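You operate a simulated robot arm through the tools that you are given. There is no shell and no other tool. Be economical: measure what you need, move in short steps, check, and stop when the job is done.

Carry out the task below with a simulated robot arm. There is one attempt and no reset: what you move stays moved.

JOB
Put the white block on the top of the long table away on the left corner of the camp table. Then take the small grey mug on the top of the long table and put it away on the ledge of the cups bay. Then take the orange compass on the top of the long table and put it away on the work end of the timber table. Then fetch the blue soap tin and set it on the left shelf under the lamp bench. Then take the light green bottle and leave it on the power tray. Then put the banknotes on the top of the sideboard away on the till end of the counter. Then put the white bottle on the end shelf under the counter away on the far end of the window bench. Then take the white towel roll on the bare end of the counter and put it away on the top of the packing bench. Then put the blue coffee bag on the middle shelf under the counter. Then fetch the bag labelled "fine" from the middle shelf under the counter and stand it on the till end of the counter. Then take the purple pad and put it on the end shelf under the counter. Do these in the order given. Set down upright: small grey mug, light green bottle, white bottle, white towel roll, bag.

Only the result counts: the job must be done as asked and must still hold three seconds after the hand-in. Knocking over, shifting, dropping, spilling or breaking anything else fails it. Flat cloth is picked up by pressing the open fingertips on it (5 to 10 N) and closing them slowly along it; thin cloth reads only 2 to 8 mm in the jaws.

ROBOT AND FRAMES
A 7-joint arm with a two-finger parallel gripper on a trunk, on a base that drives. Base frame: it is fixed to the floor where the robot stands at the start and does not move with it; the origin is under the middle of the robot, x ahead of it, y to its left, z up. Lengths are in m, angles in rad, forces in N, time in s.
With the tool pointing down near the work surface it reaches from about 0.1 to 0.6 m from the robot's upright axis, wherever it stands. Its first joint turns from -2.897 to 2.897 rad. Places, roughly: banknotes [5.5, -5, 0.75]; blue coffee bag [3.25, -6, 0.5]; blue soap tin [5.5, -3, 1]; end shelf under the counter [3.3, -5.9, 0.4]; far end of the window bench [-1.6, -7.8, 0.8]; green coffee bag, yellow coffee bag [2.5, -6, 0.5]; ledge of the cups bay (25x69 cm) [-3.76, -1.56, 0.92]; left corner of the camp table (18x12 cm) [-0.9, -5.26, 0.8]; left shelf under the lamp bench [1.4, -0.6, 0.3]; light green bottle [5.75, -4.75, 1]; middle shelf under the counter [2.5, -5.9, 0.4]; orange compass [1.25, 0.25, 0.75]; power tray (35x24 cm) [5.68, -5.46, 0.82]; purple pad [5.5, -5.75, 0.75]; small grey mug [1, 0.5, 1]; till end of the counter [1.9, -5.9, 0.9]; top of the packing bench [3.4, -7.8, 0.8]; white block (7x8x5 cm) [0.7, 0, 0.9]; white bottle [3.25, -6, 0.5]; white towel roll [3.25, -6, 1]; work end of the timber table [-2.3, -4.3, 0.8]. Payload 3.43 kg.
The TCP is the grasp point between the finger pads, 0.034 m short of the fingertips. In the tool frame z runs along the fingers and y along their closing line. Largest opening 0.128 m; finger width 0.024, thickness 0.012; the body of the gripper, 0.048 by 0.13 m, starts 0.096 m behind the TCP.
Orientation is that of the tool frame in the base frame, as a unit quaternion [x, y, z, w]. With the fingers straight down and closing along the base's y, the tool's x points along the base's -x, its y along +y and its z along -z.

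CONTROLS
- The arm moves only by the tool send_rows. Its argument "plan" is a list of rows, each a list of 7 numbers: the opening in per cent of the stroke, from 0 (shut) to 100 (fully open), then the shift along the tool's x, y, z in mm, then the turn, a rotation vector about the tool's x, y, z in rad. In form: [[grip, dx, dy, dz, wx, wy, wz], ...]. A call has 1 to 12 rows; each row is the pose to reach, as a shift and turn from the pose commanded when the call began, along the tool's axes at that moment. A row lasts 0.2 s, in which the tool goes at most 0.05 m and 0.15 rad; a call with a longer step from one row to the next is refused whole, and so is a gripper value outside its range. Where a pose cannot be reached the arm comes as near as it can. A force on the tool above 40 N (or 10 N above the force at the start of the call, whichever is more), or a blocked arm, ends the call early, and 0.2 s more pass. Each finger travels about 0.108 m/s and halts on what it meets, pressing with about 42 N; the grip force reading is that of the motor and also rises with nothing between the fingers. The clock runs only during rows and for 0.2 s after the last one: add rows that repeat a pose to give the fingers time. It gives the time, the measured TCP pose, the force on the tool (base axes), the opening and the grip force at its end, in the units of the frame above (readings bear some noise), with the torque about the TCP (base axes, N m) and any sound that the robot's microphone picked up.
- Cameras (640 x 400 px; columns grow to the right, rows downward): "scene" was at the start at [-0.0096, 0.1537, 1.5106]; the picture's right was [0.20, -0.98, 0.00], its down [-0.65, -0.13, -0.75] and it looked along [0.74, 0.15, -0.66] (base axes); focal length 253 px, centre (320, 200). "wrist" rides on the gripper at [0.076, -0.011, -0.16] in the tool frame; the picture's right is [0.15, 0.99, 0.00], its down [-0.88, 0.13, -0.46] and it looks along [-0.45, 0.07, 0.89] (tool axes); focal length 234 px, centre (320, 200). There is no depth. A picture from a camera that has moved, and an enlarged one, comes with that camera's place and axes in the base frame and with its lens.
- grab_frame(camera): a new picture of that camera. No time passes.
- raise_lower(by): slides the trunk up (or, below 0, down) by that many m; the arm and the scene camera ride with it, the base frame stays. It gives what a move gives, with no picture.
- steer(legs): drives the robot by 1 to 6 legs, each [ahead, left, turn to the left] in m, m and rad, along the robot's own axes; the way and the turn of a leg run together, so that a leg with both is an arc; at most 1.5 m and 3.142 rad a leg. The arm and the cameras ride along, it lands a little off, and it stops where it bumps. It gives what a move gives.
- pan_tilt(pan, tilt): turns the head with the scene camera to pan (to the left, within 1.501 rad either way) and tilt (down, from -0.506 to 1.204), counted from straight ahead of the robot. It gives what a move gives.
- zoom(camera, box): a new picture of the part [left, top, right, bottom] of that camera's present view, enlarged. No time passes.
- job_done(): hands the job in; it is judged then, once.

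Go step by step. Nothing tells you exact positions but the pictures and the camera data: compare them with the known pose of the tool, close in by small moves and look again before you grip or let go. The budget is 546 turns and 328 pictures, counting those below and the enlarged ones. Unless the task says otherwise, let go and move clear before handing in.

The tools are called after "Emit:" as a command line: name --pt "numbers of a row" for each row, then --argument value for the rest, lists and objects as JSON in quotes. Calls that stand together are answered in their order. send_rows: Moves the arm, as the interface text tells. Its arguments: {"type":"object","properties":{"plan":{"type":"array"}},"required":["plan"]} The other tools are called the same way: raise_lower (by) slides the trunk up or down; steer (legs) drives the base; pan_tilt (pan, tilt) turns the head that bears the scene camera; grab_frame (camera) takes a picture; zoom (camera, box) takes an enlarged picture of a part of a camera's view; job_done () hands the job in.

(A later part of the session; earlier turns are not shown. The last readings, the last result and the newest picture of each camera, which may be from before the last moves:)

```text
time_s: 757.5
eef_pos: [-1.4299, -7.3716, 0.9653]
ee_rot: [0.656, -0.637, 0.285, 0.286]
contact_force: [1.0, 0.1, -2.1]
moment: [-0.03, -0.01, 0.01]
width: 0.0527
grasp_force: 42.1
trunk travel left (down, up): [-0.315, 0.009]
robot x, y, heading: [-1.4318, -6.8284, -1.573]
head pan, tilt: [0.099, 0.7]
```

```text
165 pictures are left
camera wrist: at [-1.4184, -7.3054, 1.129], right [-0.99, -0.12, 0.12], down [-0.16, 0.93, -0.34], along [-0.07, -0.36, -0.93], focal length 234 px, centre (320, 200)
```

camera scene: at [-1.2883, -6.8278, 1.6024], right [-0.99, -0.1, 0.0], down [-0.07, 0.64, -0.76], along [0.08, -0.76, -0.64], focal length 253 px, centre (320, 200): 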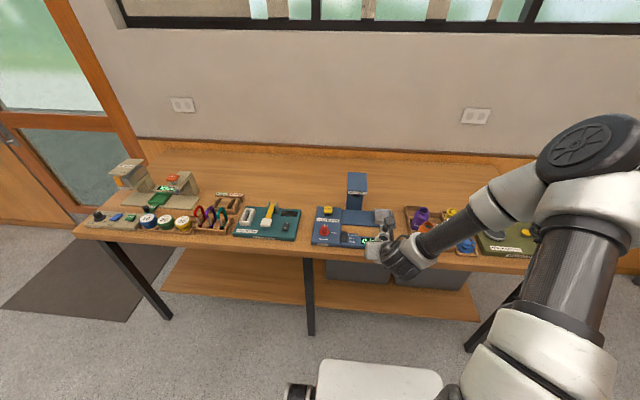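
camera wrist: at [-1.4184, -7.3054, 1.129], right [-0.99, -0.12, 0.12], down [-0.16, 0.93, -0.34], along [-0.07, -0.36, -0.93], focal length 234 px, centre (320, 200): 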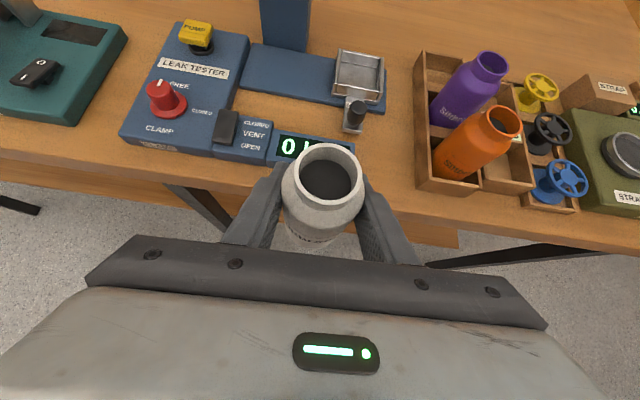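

The far end's bare area lies behind the leak tester and bottle rack, near (−1.56, −7.83). I'll raise the bottle, shift and move in over it.

Emit:
send_rows --pt "0 30 0 -27 0 0 0" --pt "0 60 0 -54 0 0 0" --pt "0 89 0 -81 0 0 0" --pt "0 89 0 -81 0 0 0"

Emit:
steer --legs '[[0, -0.13, 0], [0.3, 0, 0]]'

Emit:
grab_frame --camera "wrist"

Emit:
grab_frame --camera "scene"

```text
time_s: 758.5
eef_pos: [-1.4279, -7.3721, 1.0866]
ee_rot: [0.656, -0.637, 0.285, 0.286]
contact_force: [0.3, -0.4, -1.3]
moment: [-0.02, 0.03, 0.0]
width: 0.0525
grasp_force: 42.0
trunk travel left (down, up): [-0.315, 0.009]
robot x, y, heading: [-1.4361, -6.8318, -1.571]
head pan, tilt: [0.099, 0.7]
```

```text
time_s: 762.0
eef_pos: [-1.5584, -7.6711, 1.0867]
ee_rot: [0.657, -0.637, 0.284, 0.286]
contact_force: [0.3, 0.3, -0.9]
moment: [-0.01, 0.0, 0.0]
width: 0.0526
grasp_force: 41.9
trunk travel left (down, up): [-0.315, 0.009]
robot x, y, heading: [-1.5647, -7.1287, -1.568]
head pan, tilt: [0.099, 0.7]
```

```text
164 pictures are left
camera wrist: at [-1.5467, -7.6054, 1.2499], right [-0.99, -0.12, 0.12], down [-0.16, 0.93, -0.34], along [-0.07, -0.36, -0.93], focal length 234 px, centre (320, 200)
```

wrist: 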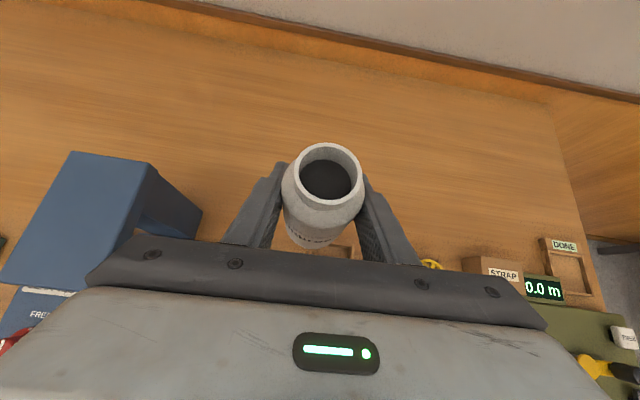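

```text
163 pictures are left
camera scene: at [-1.4183, -7.127, 1.6023], right [-0.99, -0.1, 0.0], down [-0.07, 0.64, -0.76], along [0.08, -0.76, -0.64], focal length 253 px, centre (320, 200)
```

scene: 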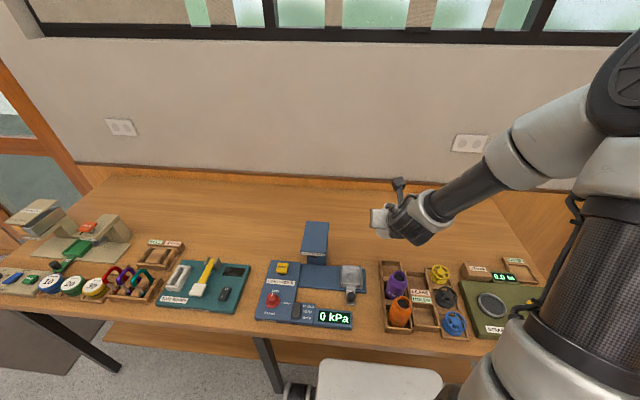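

Plenty of free bench behind. I'll extend 0.15 m further and lower toward (−1.60, −7.82).

Emit:
send_rows --pt "0 25 10 28 0 0 0" --pt "0 50 20 55 0 0 0" --pt "0 76 30 83 0 0 0" --pt "0 101 40 111 0 0 0" --pt "0 72 40 137 0 0 0" --pt "0 43 40 164 0 0 0" --pt "0 14 40 190 0 0 0" --pt "0 -15 40 216 0 0 0" --pt "0 -40 40 239 0 0 0" --pt "0 -40 40 239 0 0 0"

Emit:
grab_frame --camera "wrist"

Emit:
zoom --camera "scene" --box '[260, 160, 560, 360]'

```text
time_s: 764.2
eef_pos: [-1.5986, -7.8238, 0.9036]
ee_rot: [0.654, -0.635, 0.289, 0.292]
contact_force: [0.3, -2.7, 33.0]
moment: [0.28, -0.77, 0.07]
width: 0.0528
grasp_force: 42.2
trunk travel left (down, up): [-0.315, 0.009]
robot x, y, heading: [-1.564, -7.128, -1.569]
head pan, tilt: [0.099, 0.7]
```

```text
162 pictures are left
camera wrist: at [-1.5867, -7.7555, 1.0665], right [-0.98, -0.12, 0.12], down [-0.16, 0.92, -0.35], along [-0.07, -0.37, -0.93], focal length 234 px, centre (320, 200)
```

wrist: 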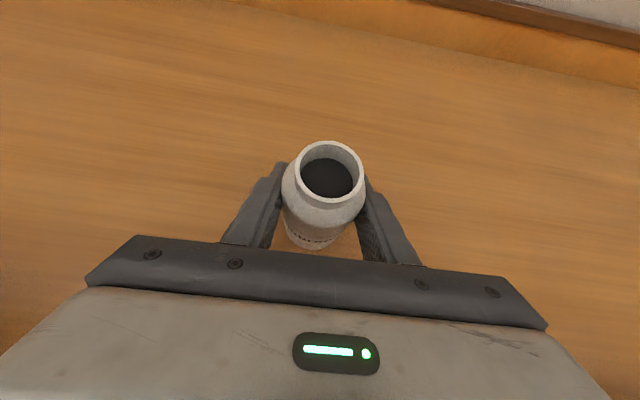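

```text
2.00 times, centred on (410, 260) of scene
camera zoom: at [-1.4182, -7.1234, 1.6029], right [-0.99, -0.1, 0.0], down [-0.07, 0.64, -0.77], along [0.08, -0.76, -0.64], focal length 507 px, centre (140, 80)
```

zoom: 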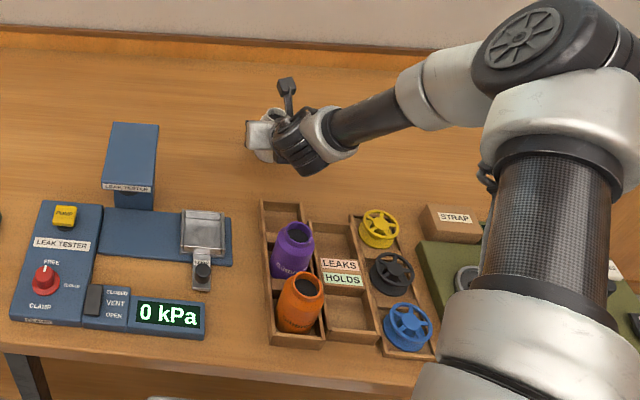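

The bottle is touching the bench (top at ≈ 0.84). I'll ease off 6 mm and open slowly.

Emit:
send_rows --pt "0 4 0 -4 0 0 0" --pt "0 4 0 -4 0 0 0" --pt "44 4 0 -4 0 0 0" --pt "52 4 0 -4 0 0 0" --pt "65 4 0 -4 0 0 0" --pt "80 4 0 -4 0 0 0" --pt "80 4 0 -4 0 0 0"

Emit:
grab_frame --camera "wrist"

```text
time_s: 765.8
eef_pos: [-1.597, -7.8217, 0.9021]
ee_rot: [0.656, -0.637, 0.284, 0.286]
contact_force: [0.8, 0.2, 0.8]
moment: [0.01, -0.02, -0.01]
width: 0.1026
grasp_force: 0.0
trunk travel left (down, up): [-0.315, 0.009]
robot x, y, heading: [-1.5687, -7.1312, -1.57]
head pan, tilt: [0.099, 0.7]
```

```text
160 pictures are left
camera wrist: at [-1.5865, -7.7551, 1.0657], right [-0.99, -0.12, 0.12], down [-0.16, 0.93, -0.34], along [-0.07, -0.36, -0.93], focal length 234 px, centre (320, 200)
```

wrist: 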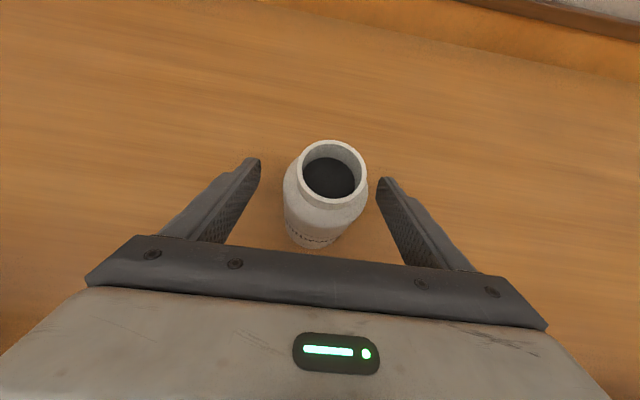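

It stands freely. I'll rise straight up, pull back, and check it.

Emit:
send_rows --pt "80 30 0 -27 0 0 0" --pt "80 60 0 -54 0 0 0" --pt "80 90 0 -81 0 0 0" --pt "80 120 0 -108 0 0 0" --pt "80 148 0 -135 0 0 0" --pt "80 121 0 -165 0 0 0" --pt "80 94 0 -194 0 0 0" --pt "80 67 0 -224 0 0 0" --pt "80 40 0 -253 0 0 0" --pt "80 40 0 -253 0 0 0"

Emit:
grab_frame --camera "wrist"

Emit:
grab_frame --camera "scene"

```text
time_s: 768.0
eef_pos: [-1.5982, -7.6616, 1.1007]
ee_rot: [0.656, -0.637, 0.286, 0.287]
contact_force: [-0.1, 0.1, -0.2]
moment: [-0.01, -0.06, -0.02]
width: 0.1025
grasp_force: 0.2
trunk travel left (down, up): [-0.315, 0.009]
robot x, y, heading: [-1.562, -7.129, -1.569]
head pan, tilt: [0.099, 0.7]
```

```text
159 pictures are left
camera wrist: at [-1.5872, -7.5947, 1.2653], right [-0.99, -0.12, 0.12], down [-0.16, 0.93, -0.34], along [-0.07, -0.36, -0.93], focal length 234 px, centre (320, 200)
```

wrist: 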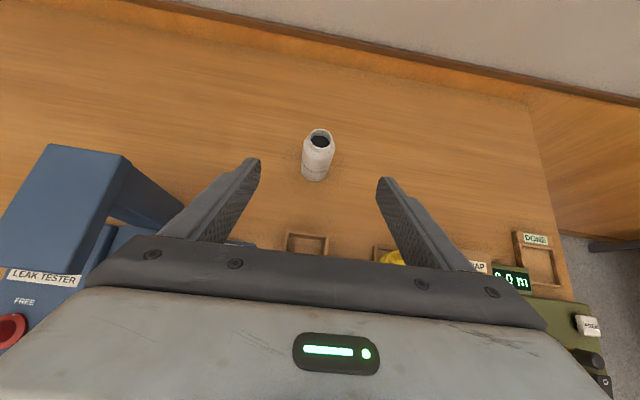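

```text
158 pictures are left
camera scene: at [-1.4183, -7.1264, 1.6023], right [-0.99, -0.1, 0.0], down [-0.07, 0.64, -0.77], along [0.08, -0.76, -0.64], focal length 253 px, centre (320, 200)
```

scene: 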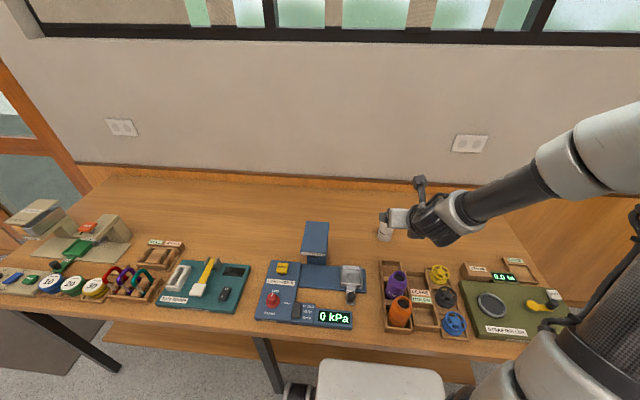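

The white bottle stands on the far end. Next the towel roll: back away, set the hand vertical, and drive to the aisle behind the counter.

Emit:
steer --legs '[[-0.3, 0, 0], [0, 1.4, 0], [0, 0.4, 0]]'

Emit:
send_rows --pt "80 0 0 0 0 -0.14 0" --pt "80 0 0 0 0 -0.28 0" --pt "80 0 0 0 0 -0.42 0" --pt "80 0 0 0 0 -0.56 0" --pt "80 0 0 0 0 -0.7 0" --pt "80 0 0 0 0 -0.83 0" --pt "80 0 0 0 0 -0.83 0"

Emit:
steer --legs '[[0, 0, 3.141], [0, -1.4, 0], [0, -1.4, 0], [0, -0.3, 0]]'

Emit:
grab_frame --camera "scene"

```text
time_s: 787.3
eef_pos: [0.2126, -7.338, 1.1008]
ee_rot: [0.662, -0.631, 0.288, 0.283]
contact_force: [-0.3, 0.1, 0.8]
moment: [0.04, -0.04, 0.0]
width: 0.1026
grasp_force: 0.1
trunk travel left (down, up): [-0.315, 0.009]
robot x, y, heading: [0.2395, -6.8039, -1.552]
head pan, tilt: [0.099, 0.7]
```

```text
time_s: 788.9
eef_pos: [0.2122, -7.3382, 1.1017]
ee_rot: [0.721, -0.693, -0.005, 0.006]
contact_force: [1.1, -0.2, 0.3]
moment: [-0.01, 0.04, -0.01]
width: 0.1023
grasp_force: 0.0
out of reach, approached as far as the arm can: row 2, 3
trunk travel left (down, up): [-0.315, 0.009]
robot x, y, heading: [0.2394, -6.8068, -1.556]
head pan, tilt: [0.099, 0.7]
```

```text
time_s: 826.4
eef_pos: [3.3519, -6.175, 1.1018]
ee_rot: [0.689, 0.724, 0.004, 0.004]
contact_force: [0.6, 0.2, -0.2]
moment: [-0.01, 0.01, 0.03]
width: 0.1024
grasp_force: 0.0
trunk travel left (down, up): [-0.315, 0.009]
robot x, y, heading: [3.3286, -6.7066, 1.601]
head pan, tilt: [0.099, 0.7]
```

```text
157 pictures are left
camera scene: at [3.1807, -6.721, 1.6024], right [0.99, 0.13, 0.0], down [0.08, -0.64, -0.76], along [-0.1, 0.76, -0.64], focal length 253 px, centre (320, 200)
```

scene: 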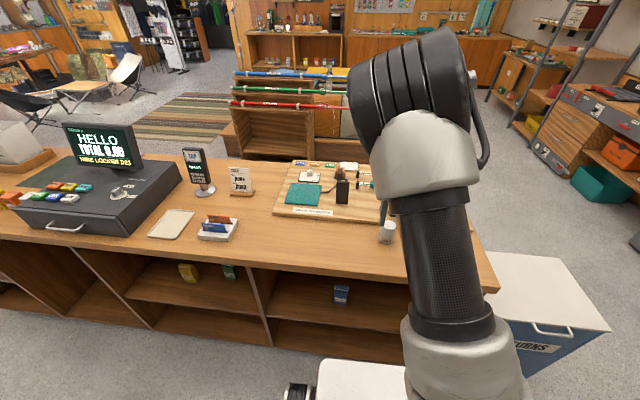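

The hand is now over the counter's bare end; nothing was touched. I'll check with the wrist camera for the towel roll.

Emit:
grab_frame --camera "wrist"

Emit:
zoom --camera "scene" --box '[150, 150, 420, 300]'

```text
156 pictures are left
camera wrist: at [3.3336, -6.1014, 1.2615], right [0.98, 0.2, 0.01], down [0.17, -0.87, 0.46], along [0.1, -0.45, -0.89], focal length 234 px, centre (320, 200)
```

wrist: 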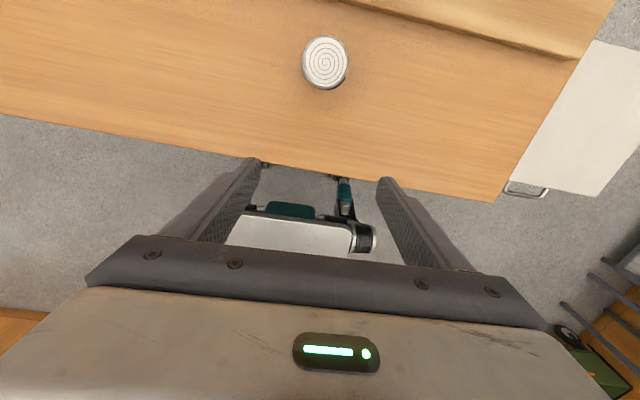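

```text
2.37 times, centred on (285, 225) of scene
camera zoom: at [3.1807, -6.721, 1.6024], right [0.99, 0.13, 0.0], down [0.08, -0.64, -0.76], along [-0.1, 0.76, -0.64], focal length 600 px, centre (403, 141)
```

zoom: 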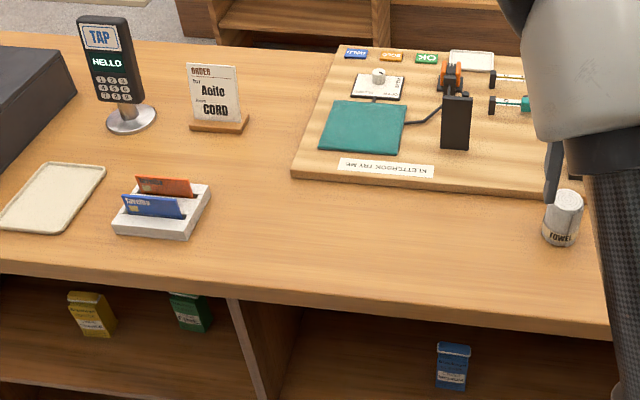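

The roll's top is at about (3.339, −6.086), 5 cm across. I'll move over it and go down.

Emit:
send_rows --pt "80 45 -4 0 0 0 0" --pt "80 89 -9 0 0 0 0" --pt "80 89 -9 40 0 0 0" --pt "80 89 -9 80 0 0 0" --pt "80 89 -9 80 0 0 0"

Emit:
grab_frame --camera "wrist"

```text
time_s: 827.6
eef_pos: [3.3396, -6.0862, 1.0213]
ee_rot: [0.689, 0.725, 0.005, 0.003]
contact_force: [1.0, -0.9, -0.3]
moment: [-0.02, 0.03, -0.01]
width: 0.1023
grasp_force: 0.0
trunk travel left (down, up): [-0.315, 0.009]
robot x, y, heading: [3.3305, -6.7049, 1.597]
head pan, tilt: [0.099, 0.7]
```

```text
154 pictures are left
camera wrist: at [3.322, -6.0121, 1.181], right [0.98, 0.2, 0.01], down [0.17, -0.87, 0.46], along [0.1, -0.44, -0.89], focal length 234 px, centre (320, 200)
```

wrist: 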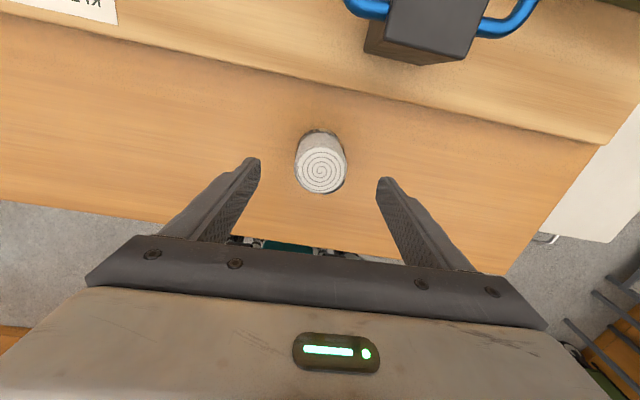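

Centred. Down and close.

Emit:
send_rows --pt "80 -2 1 40 0 0 0" --pt "80 -2 1 80 0 0 0" --pt "70 -2 1 80 0 0 0" --pt "55 -2 1 80 0 0 0" --pt "42 -2 1 80 0 0 0" --pt "25 -2 1 80 0 0 0" --pt "0 -2 1 80 0 0 0" --pt "0 -2 1 80 0 0 0"

Emit:
grab_frame --camera "wrist"

```text
time_s: 829.4
eef_pos: [3.3406, -6.0868, 0.9412]
ee_rot: [0.689, 0.725, 0.005, 0.004]
contact_force: [0.1, -1.6, 0.1]
moment: [0.06, 0.1, 0.01]
width: 0.0489
grasp_force: 42.2
trunk travel left (down, up): [-0.315, 0.009]
robot x, y, heading: [3.3267, -6.7104, 1.6]
head pan, tilt: [0.099, 0.7]
```

```text
153 pictures are left
camera wrist: at [3.3227, -6.0134, 1.101], right [0.98, 0.2, 0.01], down [0.17, -0.87, 0.46], along [0.1, -0.45, -0.89], focal length 234 px, centre (320, 200)
```

wrist: 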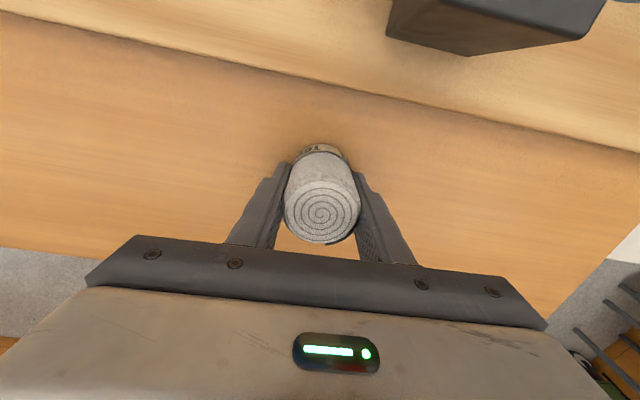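

Gripped (49 mm). I'll lift, retract the arm, move to mid-aisle and turn to the packing bench.

Emit:
send_rows --pt "0 0 0 -45 0 0 0" --pt "0 0 0 -90 0 0 0" --pt "0 0 0 -135 0 0 0" --pt "0 0 0 -175 0 0 0" --pt "0 -45 0 -175 0 0 0" --pt "0 -90 0 -175 0 0 0" --pt "0 -135 0 -175 0 0 0" --pt "0 -180 0 -175 0 0 0" --pt "0 -200 0 -175 0 0 0"

Emit:
steer --legs '[[-0.16, 0, -0.029], [0, 0, 3.141]]'

Emit:
grab_frame --camera "scene"

Emit:
grab_frame --camera "wrist"

```text
time_s: 831.4
eef_pos: [3.3486, -6.2886, 1.1162]
ee_rot: [0.689, 0.725, 0.005, 0.004]
contact_force: [-1.3, 0.0, -0.1]
moment: [0.04, 0.01, -0.02]
width: 0.0487
grasp_force: 42.3
trunk travel left (down, up): [-0.315, 0.009]
robot x, y, heading: [3.333, -6.7065, 1.6]
head pan, tilt: [0.099, 0.7]
```

```text
time_s: 840.4
eef_pos: [3.3047, -7.2894, 1.1181]
ee_rot: [0.714, -0.7, -0.003, 0.005]
contact_force: [0.3, 0.4, -1.6]
moment: [0.04, 0.0, -0.03]
width: 0.0481
grasp_force: 42.1
trunk travel left (down, up): [-0.315, 0.009]
robot x, y, heading: [3.337, -6.8716, -1.571]
head pan, tilt: [0.099, 0.7]
```

```text
152 pictures are left
camera scene: at [3.4797, -6.8673, 1.6023], right [-1.0, -0.1, 0.0], down [-0.06, 0.64, -0.76], along [0.08, -0.76, -0.64], focal length 253 px, centre (320, 200)
```

scene: 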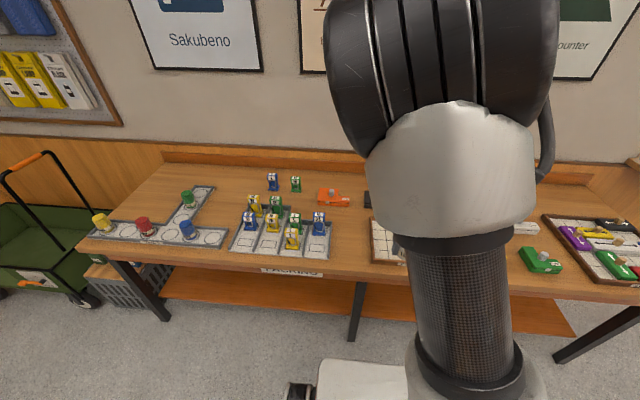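

```text
151 pictures are left
camera wrist: at [3.3188, -7.3649, 1.2762], right [-0.99, -0.17, 0.01], down [-0.14, 0.88, 0.46], along [-0.09, 0.45, -0.89], focal length 234 px, centre (320, 200)
```

wrist: 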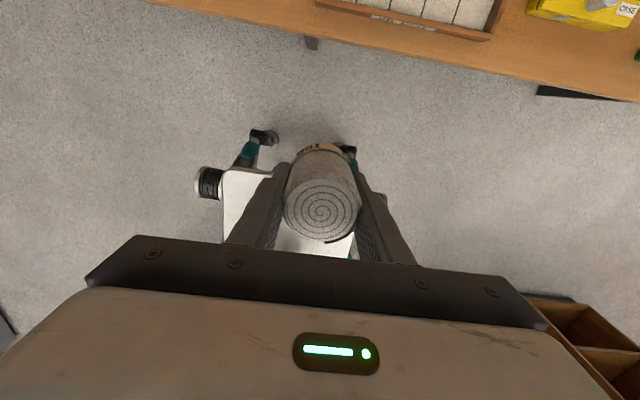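

The packing bench carries trays and game pieces. I'll zoom to find a roomy bare spot.

Emit:
zoom --camera "scene" --box '[80, 140, 420, 300]'

Emit:
pan_tilt --pan -0.6 --tilt 0.6

Emit:
grab_frame --camera "scene"

```text
1.88 times, centred on (250, 220) of scene
camera zoom: at [3.4797, -6.8673, 1.6023], right [-1.0, -0.1, 0.0], down [-0.06, 0.64, -0.76], along [0.08, -0.76, -0.64], focal length 477 px, centre (452, 162)
```

zoom: 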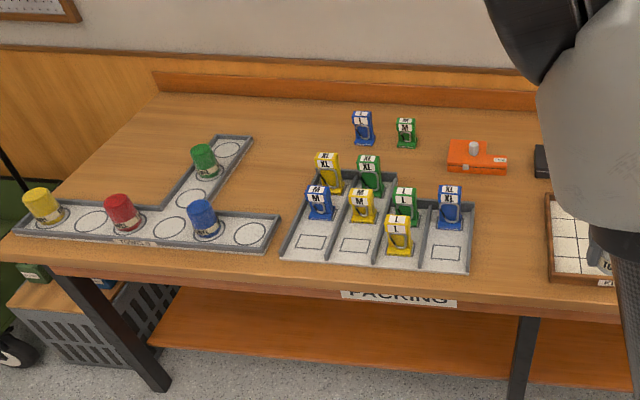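

```text
time_s: 841.4
eef_pos: [3.3046, -7.2901, 1.1165]
ee_rot: [0.714, -0.7, -0.003, 0.005]
contact_force: [-0.5, 1.1, -1.6]
moment: [0.04, 0.01, -0.01]
width: 0.0484
grasp_force: 42.2
trunk travel left (down, up): [-0.315, 0.009]
robot x, y, heading: [3.3359, -6.8718, -1.571]
head pan, tilt: [-0.6, 0.6]
```

```text
149 pictures are left
camera scene: at [3.4213, -6.8557, 1.611], right [-0.83, 0.56, 0.0], down [0.32, 0.47, -0.82], along [-0.47, -0.68, -0.57], focal length 253 px, centre (320, 200)
```

scene: 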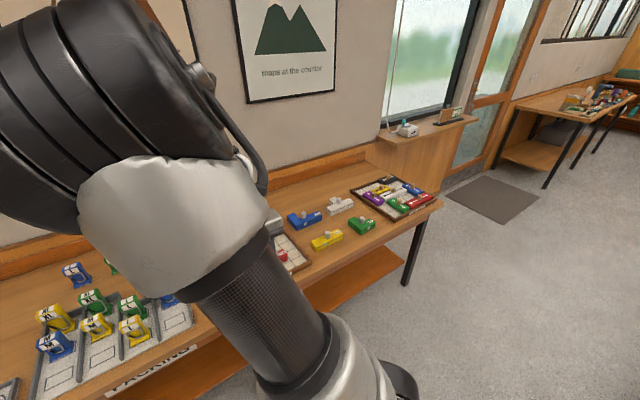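

There's a bare gap about 16 cm wide at (3.424, −7.578) right of the grid tray. I'll move over it.

Emit:
pan_tilt --pan 0.3 --tilt 0.8

Emit:
steer --legs '[[0, 0.12, 0], [0.15, 0, 0]]'

Emit:
grab_frame --camera "scene"

Emit:
grab_frame --camera "wrist"

```text
time_s: 842.6
eef_pos: [3.3039, -7.2892, 1.117]
ee_rot: [0.715, -0.7, -0.004, 0.005]
contact_force: [-0.6, -0.8, -0.9]
moment: [-0.01, 0.01, 0.01]
width: 0.0484
grasp_force: 41.8
trunk travel left (down, up): [-0.315, 0.009]
robot x, y, heading: [3.3316, -6.8718, -1.577]
head pan, tilt: [0.3, 0.799]
```

```text
time_s: 845.4
eef_pos: [3.4242, -7.4387, 1.1173]
ee_rot: [0.715, -0.699, -0.003, 0.005]
contact_force: [0.1, 0.0, -0.6]
moment: [0.04, -0.01, 0.01]
width: 0.0485
grasp_force: 41.7
trunk travel left (down, up): [-0.315, 0.009]
robot x, y, heading: [3.4522, -7.0174, -1.564]
head pan, tilt: [0.3, 0.799]
```

```text
148 pictures are left
camera scene: at [3.615, -7.0089, 1.5941], right [-0.95, -0.3, 0.0], down [-0.21, 0.69, -0.7], along [0.21, -0.67, -0.72], focal length 253 px, centre (320, 200)
```

scene: 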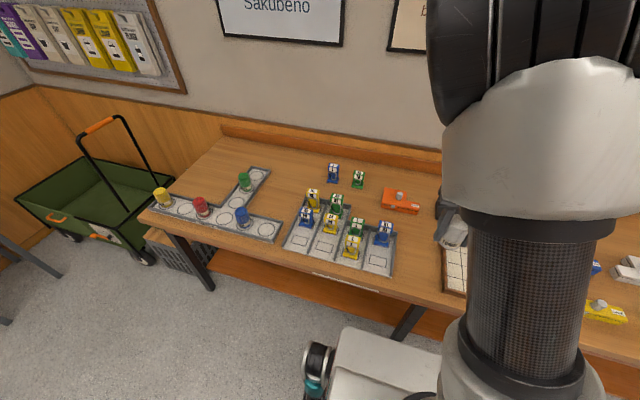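

```text
147 pictures are left
camera wrist: at [3.4394, -7.514, 1.276], right [-0.99, -0.17, 0.01], down [-0.14, 0.88, 0.46], along [-0.09, 0.45, -0.89], focal length 234 px, centre (320, 200)
```

wrist: 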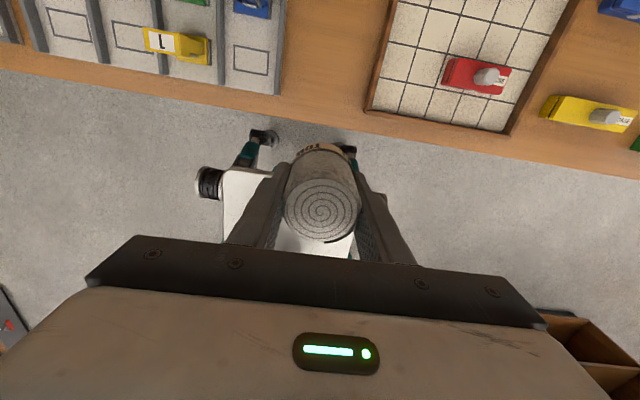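

The gap is x 3.34–3.50. I'll move forward 0.142 and lower partway.

Emit:
send_rows --pt "0 45 3 0 0 0 0" --pt "0 90 6 0 0 0 0" --pt "0 130 9 15 0 0 0" --pt "0 142 9 55 0 0 0" --pt "0 142 9 100 0 0 0" --pt "0 142 9 145 0 0 0" --pt "0 142 9 190 0 0 0" --pt "0 142 9 205 0 0 0"

Emit:
grab_frame --camera "wrist"

Emit:
zoom --camera "scene" --box '[260, 140, 500, 320]'

```text
time_s: 847.2
eef_pos: [3.4169, -7.5801, 0.9104]
ee_rot: [0.715, -0.699, -0.003, 0.005]
contact_force: [0.2, -0.8, -1.0]
moment: [-0.02, 0.01, -0.03]
width: 0.0483
grasp_force: 42.1
trunk travel left (down, up): [-0.315, 0.009]
robot x, y, heading: [3.4542, -7.0176, -1.568]
head pan, tilt: [0.3, 0.799]
```

```text
146 pictures are left
camera wrist: at [3.4318, -7.656, 1.0711], right [-0.99, -0.17, 0.01], down [-0.14, 0.88, 0.46], along [-0.09, 0.45, -0.89], focal length 234 px, centre (320, 200)
```

wrist: 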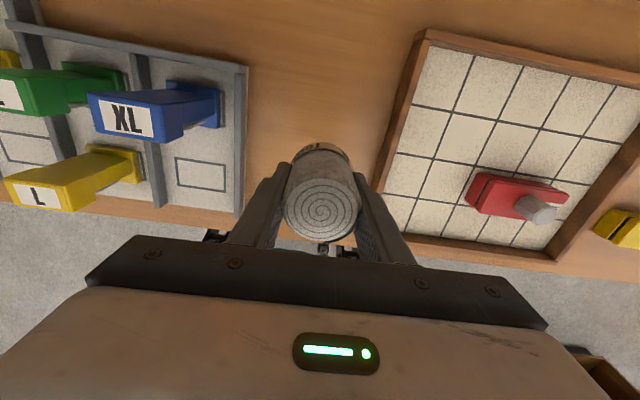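

```text
2.22 times, centred on (380, 230) of scene
camera zoom: at [3.615, -7.0085, 1.5941], right [-0.95, -0.3, 0.0], down [-0.21, 0.68, -0.7], along [0.21, -0.67, -0.72], focal length 563 px, centre (187, 133)
```

zoom: 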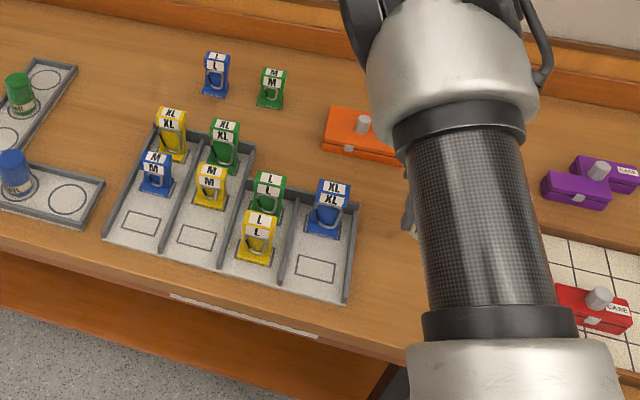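

Clear both sides. Lower to contact.

Emit:
send_rows --pt "0 0 0 12 0 0 0" --pt "0 0 0 20 0 0 0" --pt "0 0 0 26 0 0 0" --pt "0 0 0 31 0 0 0" --pt "0 0 0 36 0 0 0" --pt "0 0 0 41 0 0 0"

```text
time_s: 848.6
eef_pos: [3.416, -7.5806, 0.8716]
ee_rot: [0.715, -0.699, -0.004, 0.005]
contact_force: [0.8, 0.4, -1.1]
moment: [0.02, -0.01, 0.01]
width: 0.0484
grasp_force: 41.9
trunk travel left (down, up): [-0.315, 0.009]
robot x, y, heading: [3.4537, -7.0169, -1.569]
head pan, tilt: [0.3, 0.799]
```

Emit:
send_rows --pt "0 0 0 5 0 0 0" --pt "0 0 0 10 0 0 0" --pt "0 0 0 15 0 0 0" --pt "0 0 0 20 0 0 0" --pt "0 0 0 24 0 0 0"

Emit:
grab_frame --camera "wrist"

```text
time_s: 849.8
eef_pos: [3.416, -7.5795, 0.8463]
ee_rot: [0.715, -0.699, -0.004, 0.005]
contact_force: [-0.1, 1.3, -1.6]
moment: [-0.01, -0.02, -0.02]
width: 0.0483
grasp_force: 41.6
trunk travel left (down, up): [-0.315, 0.009]
robot x, y, heading: [3.4537, -7.0163, -1.569]
head pan, tilt: [0.3, 0.799]
```

```text
144 pictures are left
camera wrist: at [3.4302, -7.6561, 1.0065], right [-0.99, -0.17, 0.01], down [-0.14, 0.88, 0.46], along [-0.09, 0.45, -0.89], focal length 234 px, centre (320, 200)
```

wrist: 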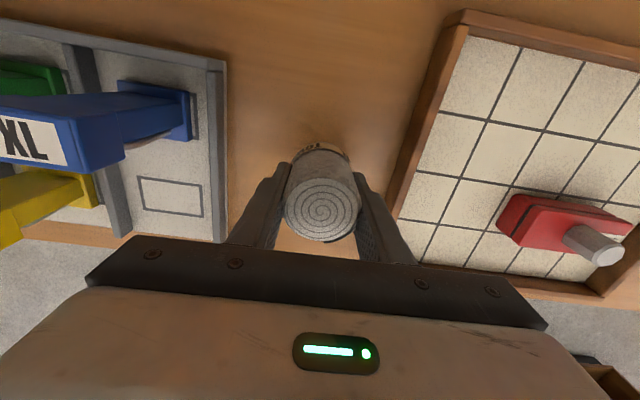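

Not touching yet; continuing down in small steps.

Emit:
send_rows --pt "0 0 0 5 0 0 0" --pt "0 0 0 9 0 0 0" --pt "0 0 0 13 0 0 0" --pt "0 0 0 17 0 0 0" --pt "0 0 0 21 0 0 0"

Emit:
grab_frame --camera "wrist"

```text
time_s: 851.0
eef_pos: [3.4155, -7.5798, 0.8258]
ee_rot: [0.715, -0.699, -0.004, 0.006]
contact_force: [-0.3, 0.3, -0.7]
moment: [0.01, -0.01, -0.01]
width: 0.0486
grasp_force: 41.9
trunk travel left (down, up): [-0.315, 0.009]
robot x, y, heading: [3.4525, -7.0193, -1.569]
head pan, tilt: [0.3, 0.799]
```

```text
143 pictures are left
camera wrist: at [3.4297, -7.6565, 0.9854], right [-0.99, -0.17, 0.01], down [-0.14, 0.88, 0.46], along [-0.09, 0.45, -0.89], focal length 234 px, centre (320, 200)
```

wrist: 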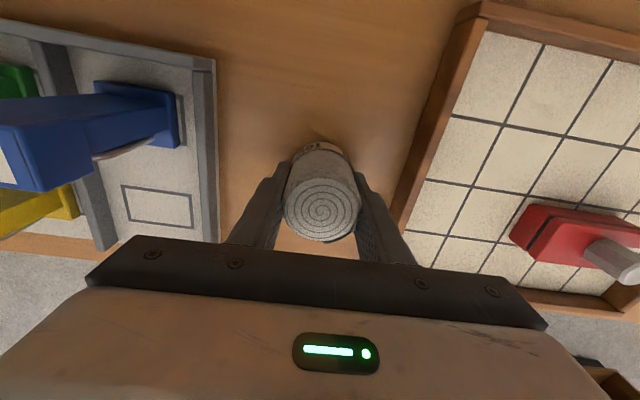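

Emit:
send_rows --pt "0 0 0 4 0 0 0" --pt "0 0 0 8 0 0 0" --pt "0 0 0 12 0 0 0" --pt "0 0 0 16 0 0 0" --pt "0 0 0 20 0 0 0"

```text
time_s: 851.8
eef_pos: [3.4159, -7.5812, 0.8226]
ee_rot: [0.716, -0.699, -0.002, 0.006]
contact_force: [0.9, 11.4, 23.5]
moment: [0.44, -0.55, 0.27]
width: 0.0486
grasp_force: 41.3
trunk travel left (down, up): [-0.315, 0.009]
robot x, y, heading: [3.4569, -7.0199, -1.567]
head pan, tilt: [0.3, 0.799]
stopped in row 3: the force on the tool passed its limit at 45 N (the readings are from after the stop); the commanded pose is now the measured one
```

Contact. Easing off, opening to 62 %, and rising.

Emit:
send_rows --pt "0 0 0 -2 0 0 0" --pt "40 0 0 -2 0 0 0" --pt "52 0 0 -2 0 0 0" --pt "62 0 0 -2 0 0 0" --pt "62 0 0 -2 0 0 0" --pt "62 0 0 -45 0 0 0" --pt "62 0 0 -90 0 0 0" --pt "62 0 0 -135 0 0 0" --pt "62 0 0 -180 0 0 0" --pt "62 0 0 -225 0 0 0" --pt "62 0 0 -265 0 0 0" --pt "62 0 0 -265 0 0 0"

Emit:
grab_frame --camera "wrist"

```text
time_s: 854.4
eef_pos: [3.4176, -7.58, 1.0835]
ee_rot: [0.715, -0.699, -0.003, 0.005]
contact_force: [-0.3, -0.2, 0.4]
moment: [0.01, 0.01, 0.0]
width: 0.0796
grasp_force: 0.0
trunk travel left (down, up): [-0.315, 0.009]
robot x, y, heading: [3.4532, -7.021, -1.566]
head pan, tilt: [0.3, 0.799]
```

```text
142 pictures are left
camera wrist: at [3.4319, -7.6554, 1.2439], right [-0.99, -0.17, 0.01], down [-0.14, 0.88, 0.45], along [-0.09, 0.45, -0.89], focal length 234 px, centre (320, 200)
```

wrist: 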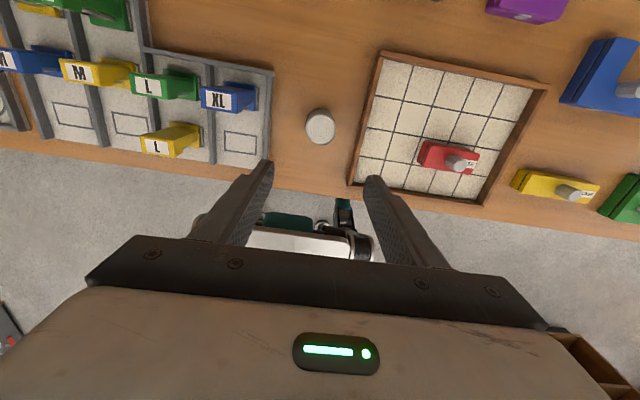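

The towel roll stands on the packing bench. Next the blue coffee bag: retract, turn back to the counter, lower the trunk and pitch the hand again.

Emit:
send_rows --pt "80 -45 0 0 0 0 0" --pt "80 -90 0 0 0 0 0" --pt "80 -140 0 0 0 0 0" --pt "80 -140 0 0 0 0 0"

Emit:
steer --legs '[[-0.15, 0, 0], [0, 0, 3.136], [-0.16, 0.27, 0]]'

Emit:
raise_lower --by -0.31

Emit:
grab_frame --camera "scene"

```text
time_s: 855.4
eef_pos: [3.4147, -7.4399, 1.0827]
ee_rot: [0.715, -0.699, -0.003, 0.005]
contact_force: [-0.2, 0.2, 0.9]
moment: [0.01, -0.02, 0.0]
width: 0.1024
grasp_force: 0.0
trunk travel left (down, up): [-0.315, 0.009]
robot x, y, heading: [3.4549, -7.0164, -1.564]
head pan, tilt: [0.3, 0.799]
```

```text
time_s: 867.0
eef_pos: [3.2266, -6.6017, 1.0819]
ee_rot: [0.706, 0.708, 0.006, 0.003]
contact_force: [-0.5, 0.2, 0.2]
moment: [0.0, -0.02, 0.01]
width: 0.1027
grasp_force: 0.2
trunk travel left (down, up): [-0.315, 0.009]
robot x, y, heading: [3.1804, -7.0208, 1.547]
head pan, tilt: [0.3, 0.799]
```

```text
time_s: 870.1
eef_pos: [3.2266, -6.6013, 0.7719]
ee_rot: [0.706, 0.709, 0.005, 0.003]
contact_force: [-0.5, 0.0, -0.2]
moment: [-0.02, 0.03, 0.01]
width: 0.1025
grasp_force: 0.1
trunk travel left (down, up): [-0.005, 0.319]
robot x, y, heading: [3.1773, -7.0217, 1.552]
head pan, tilt: [0.3, 0.799]
```

```text
141 pictures are left
camera scene: at [3.0139, -7.0357, 1.2842], right [0.96, 0.28, 0.0], down [0.2, -0.69, -0.7], along [-0.19, 0.67, -0.72], focal length 253 px, centre (320, 200)
```

scene: 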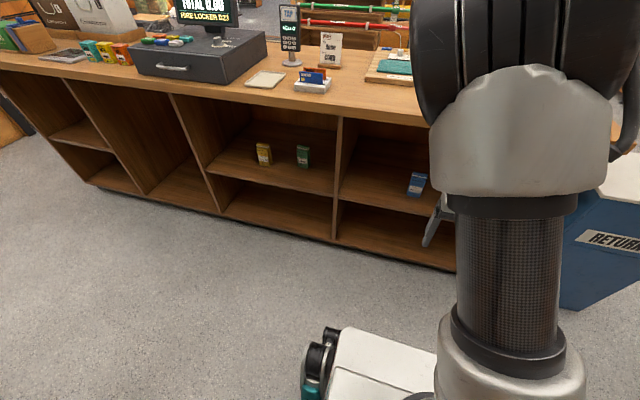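

I'll correct the heading slightly and pitch/extend the hand as before.

Emit:
steer --legs '[[0, 0, 0.02]]'

Emit:
send_rows --pt "70 28 -2 15 0 0.05 0" --pt "70 56 -4 30 0 0.1 0" --pt "70 84 -6 46 0 0.17 0" --pt "70 112 -8 66 0 0.25 0" --pt "70 140 -10 88 0 0.33 0" --pt "70 170 -12 112 0 0.41 0" --pt "70 200 -14 137 0 0.49 0" --pt "70 230 -16 162 0 0.57 0" --pt "70 260 -18 187 0 0.65 0" --pt "70 290 -20 212 0 0.73 0" --pt "70 320 -22 235 0 0.8 0" --pt "70 340 -24 250 0 0.83 0"

Emit:
grab_frame --camera "wrist"

Emit:
grab_frame --camera "scene"

```text
time_s: 870.9
eef_pos: [3.2177, -6.6007, 0.7717]
ee_rot: [0.699, 0.715, 0.005, 0.003]
contact_force: [-0.7, 0.2, -0.2]
moment: [0.0, 0.0, 0.03]
width: 0.1028
grasp_force: 0.1
trunk travel left (down, up): [-0.005, 0.319]
robot x, y, heading: [3.1795, -7.0227, 1.575]
head pan, tilt: [0.3, 0.799]
```

```text
time_s: 873.5
eef_pos: [3.19, -6.2594, 0.5227]
ee_rot: [0.637, 0.656, 0.287, -0.286]
contact_force: [-0.1, 0.7, 0.6]
moment: [0.01, 0.03, 0.0]
width: 0.0897
grasp_force: 0.0
trunk travel left (down, up): [-0.005, 0.319]
robot x, y, heading: [3.1802, -7.0239, 1.575]
head pan, tilt: [0.3, 0.799]
```

```text
140 pictures are left
camera wrist: at [3.178, -6.3283, 0.686], right [0.99, 0.12, 0.12], down [0.16, -0.93, -0.35], along [0.07, 0.36, -0.93], focal length 234 px, centre (320, 200)
```

wrist: 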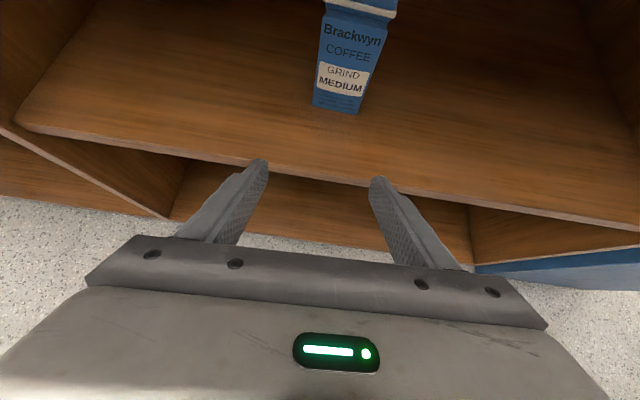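

```text
139 pictures are left
camera scene: at [3.0141, -7.0391, 1.2842], right [0.95, 0.3, 0.0], down [0.21, -0.68, -0.7], along [-0.21, 0.67, -0.72], focal length 253 px, centre (320, 200)
```

scene: 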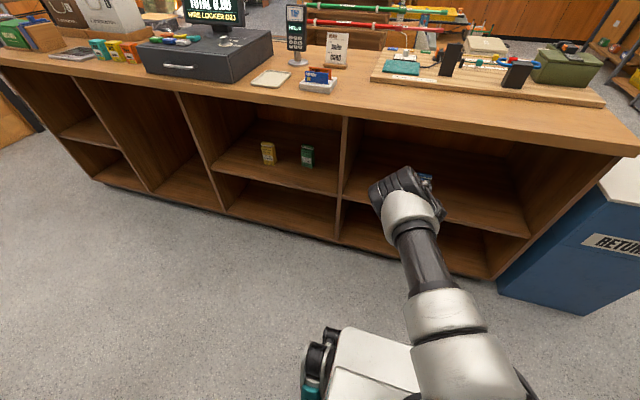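

The blue bag's base is centred near (3.201, −6.082). I'll shift slightly, lower 14 mm and advance.

Emit:
send_rows --pt "70 -5 6 5 0 0 0" --pt "70 -10 11 9 0 0 0" --pt "70 -10 11 9 0 0 0"

Emit:
steer --legs '[[0.11, 0, 0]]'

Emit:
grab_frame --camera "wrist"

```text
time_s: 874.3
eef_pos: [3.2015, -6.2593, 0.5094]
ee_rot: [0.637, 0.655, 0.287, -0.287]
contact_force: [0.1, -0.4, -0.6]
moment: [0.0, -0.01, 0.02]
width: 0.0895
grasp_force: 0.1
trunk travel left (down, up): [-0.005, 0.319]
robot x, y, heading: [3.1808, -7.0228, 1.572]
head pan, tilt: [0.3, 0.799]
```

```text
time_s: 875.5
eef_pos: [3.2008, -6.1511, 0.5104]
ee_rot: [0.637, 0.656, 0.287, -0.286]
contact_force: [-0.2, 0.2, -0.5]
moment: [-0.01, -0.02, 0.0]
width: 0.0894
grasp_force: 0.1
trunk travel left (down, up): [-0.005, 0.319]
robot x, y, heading: [3.1809, -6.9113, 1.571]
head pan, tilt: [0.3, 0.799]
```

```text
138 pictures are left
camera wrist: at [3.1885, -6.2186, 0.6735], right [0.99, 0.12, 0.12], down [0.16, -0.93, -0.34], along [0.07, 0.36, -0.93], focal length 234 px, centre (320, 200)
```

wrist: 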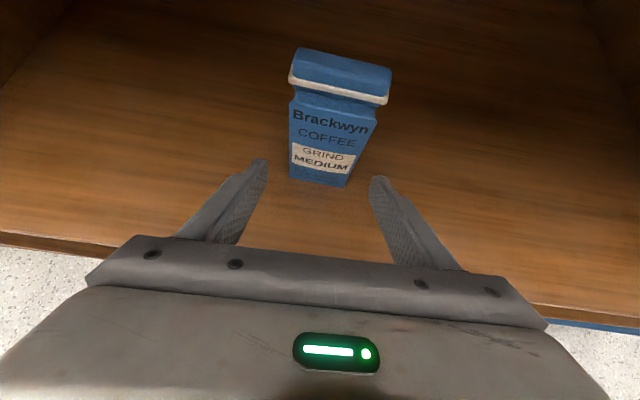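

Opening wider for the clip, then advancing the last 7 cm.

Emit:
send_rows --pt "88 0 1 0 0 0 0" --pt "88 0 1 0 0 0 0"

Emit:
steer --legs '[[0.068, 0, 0]]'

Emit:
grab_frame --camera "wrist"

```text
time_s: 876.0
eef_pos: [3.2013, -6.1506, 0.5101]
ee_rot: [0.637, 0.655, 0.288, -0.286]
contact_force: [-0.2, -0.4, -0.4]
moment: [-0.02, 0.01, 0.02]
width: 0.1124
grasp_force: 0.0
trunk travel left (down, up): [-0.005, 0.319]
robot x, y, heading: [3.1793, -6.9124, 1.579]
head pan, tilt: [0.3, 0.799]
```

```text
time_s: 877.0
eef_pos: [3.2017, -6.0841, 0.5091]
ee_rot: [0.637, 0.656, 0.286, -0.286]
contact_force: [0.0, 0.7, 0.2]
moment: [0.0, -0.01, 0.03]
width: 0.1127
grasp_force: 0.1
trunk travel left (down, up): [-0.005, 0.319]
robot x, y, heading: [3.1811, -6.8437, 1.572]
head pan, tilt: [0.3, 0.799]
```

```text
137 pictures are left
camera wrist: at [3.1893, -6.1514, 0.6735], right [0.99, 0.12, 0.12], down [0.16, -0.93, -0.34], along [0.07, 0.36, -0.93], focal length 234 px, centre (320, 200)
```

wrist: 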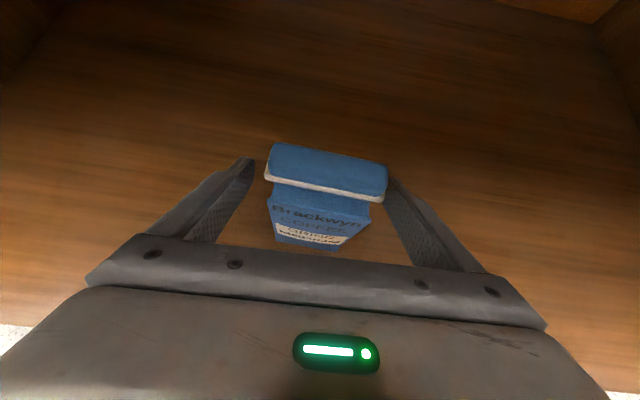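

Straddled. Closing slowly.

Emit:
send_rows --pt "75 0 2 0 0 0 0" --pt "64 0 2 0 0 0 0" --pt "54 0 2 0 0 0 0" --pt "44 0 2 0 0 0 0" --pt "30 0 2 0 0 0 0" --pt "0 0 2 0 0 0 0" --pt "0 0 2 0 0 0 0"

Emit:
grab_frame --camera "wrist"

```text
time_s: 878.6
eef_pos: [3.2028, -6.0822, 0.5102]
ee_rot: [0.637, 0.656, 0.287, -0.285]
contact_force: [0.1, 0.0, 1.7]
moment: [0.02, 0.15, -0.05]
width: 0.0597
grasp_force: 42.6
trunk travel left (down, up): [-0.005, 0.319]
robot x, y, heading: [3.1771, -6.8463, 1.57]
head pan, tilt: [0.3, 0.799]
```

```text
136 pictures are left
camera wrist: at [3.191, -6.1511, 0.6738], right [0.99, 0.12, 0.12], down [0.16, -0.93, -0.34], along [0.07, 0.36, -0.93], focal length 234 px, centre (320, 200)
```

wrist: 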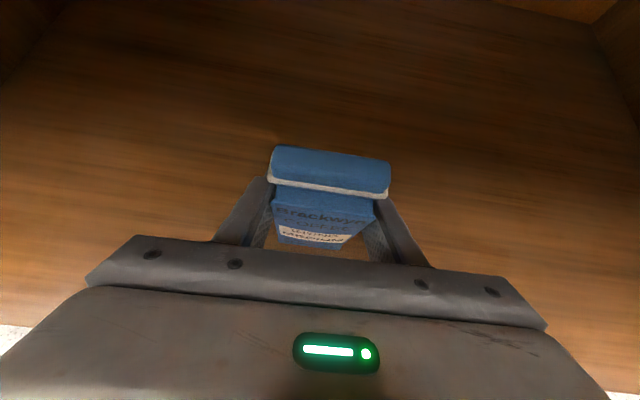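

Gripped (60 mm). Lift 4 cm, back out, and strafe to the middle compartment.

Emit:
raise_lower --by 0.04

Emit:
steer --legs '[[-0.24, 0, 0], [0, 0.92, 0]]'

Emit:
grab_frame --camera "wrist"

Emit:
pan_tilt --pan 0.1 --tilt 0.75

Emit:
grab_frame --camera "scene"

```text
time_s: 879.5
eef_pos: [3.203, -6.082, 0.5498]
ee_rot: [0.638, 0.655, 0.287, -0.285]
contact_force: [-0.4, -0.2, -2.7]
moment: [0.0, 0.02, 0.03]
width: 0.0598
grasp_force: 42.2
trunk travel left (down, up): [-0.045, 0.279]
robot x, y, heading: [3.1798, -6.8466, 1.569]
head pan, tilt: [0.3, 0.799]
```

```text
time_s: 890.0
eef_pos: [2.2869, -6.3242, 0.5493]
ee_rot: [0.636, 0.657, 0.287, -0.287]
contact_force: [0.1, 0.6, -2.8]
moment: [0.01, -0.01, 0.0]
width: 0.0598
grasp_force: 42.4
trunk travel left (down, up): [-0.045, 0.279]
robot x, y, heading: [2.2602, -7.0899, 1.576]
head pan, tilt: [0.3, 0.799]
```

```text
135 pictures are left
camera wrist: at [2.2739, -6.3937, 0.7135], right [0.98, 0.12, 0.12], down [0.16, -0.93, -0.34], along [0.07, 0.36, -0.93], focal length 234 px, centre (320, 200)
```

wrist: 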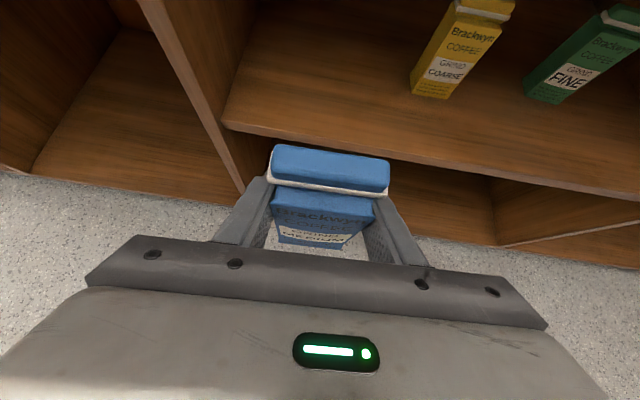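

```text
time_s: 890.8
eef_pos: [2.2856, -6.3252, 0.5498]
ee_rot: [0.636, 0.657, 0.286, -0.287]
contact_force: [-0.2, 0.0, -2.0]
moment: [0.03, 0.01, 0.01]
width: 0.0599
grasp_force: 42.2
trunk travel left (down, up): [-0.045, 0.279]
robot x, y, heading: [2.262, -7.0928, 1.573]
head pan, tilt: [0.099, 0.75]
```

```text
134 pictures are left
camera scene: at [2.1141, -7.0996, 1.3281], right [0.99, 0.1, 0.0], down [0.07, -0.68, -0.73], along [-0.08, 0.73, -0.68], focal length 253 px, centre (320, 200)
```

scene: 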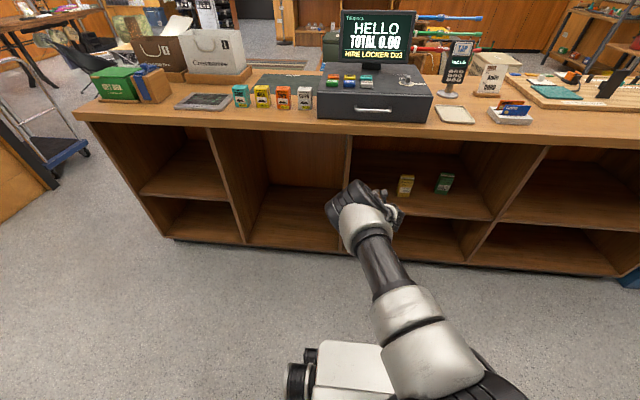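

The free slot is x 2.156–2.416, and the hand is centred at 2.286. I'll advance 0.25 m into it.

Emit:
steer --legs '[[0.245, 0, 0]]'

Emit:
grab_frame --camera "wrist"

```text
time_s: 892.6
eef_pos: [2.2844, -6.0791, 0.5495]
ee_rot: [0.636, 0.657, 0.286, -0.287]
contact_force: [-0.2, -0.3, -1.8]
moment: [0.07, 0.03, 0.02]
width: 0.0598
grasp_force: 41.7
trunk travel left (down, up): [-0.045, 0.279]
robot x, y, heading: [2.2639, -6.8431, 1.581]
head pan, tilt: [0.099, 0.75]
```

```text
133 pictures are left
camera wrist: at [2.2723, -6.148, 0.7135], right [0.98, 0.12, 0.12], down [0.16, -0.93, -0.34], along [0.07, 0.36, -0.93], focal length 234 px, centre (320, 200)
```

wrist: 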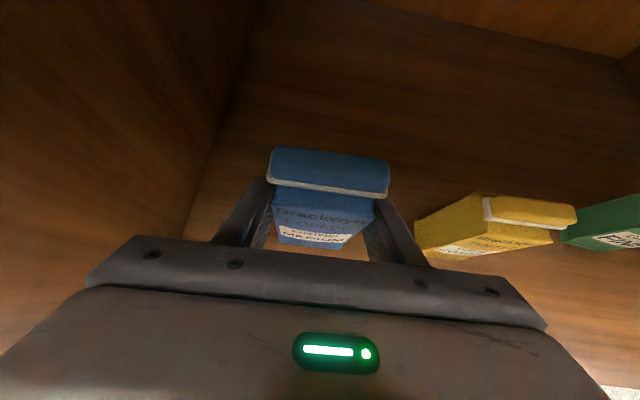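

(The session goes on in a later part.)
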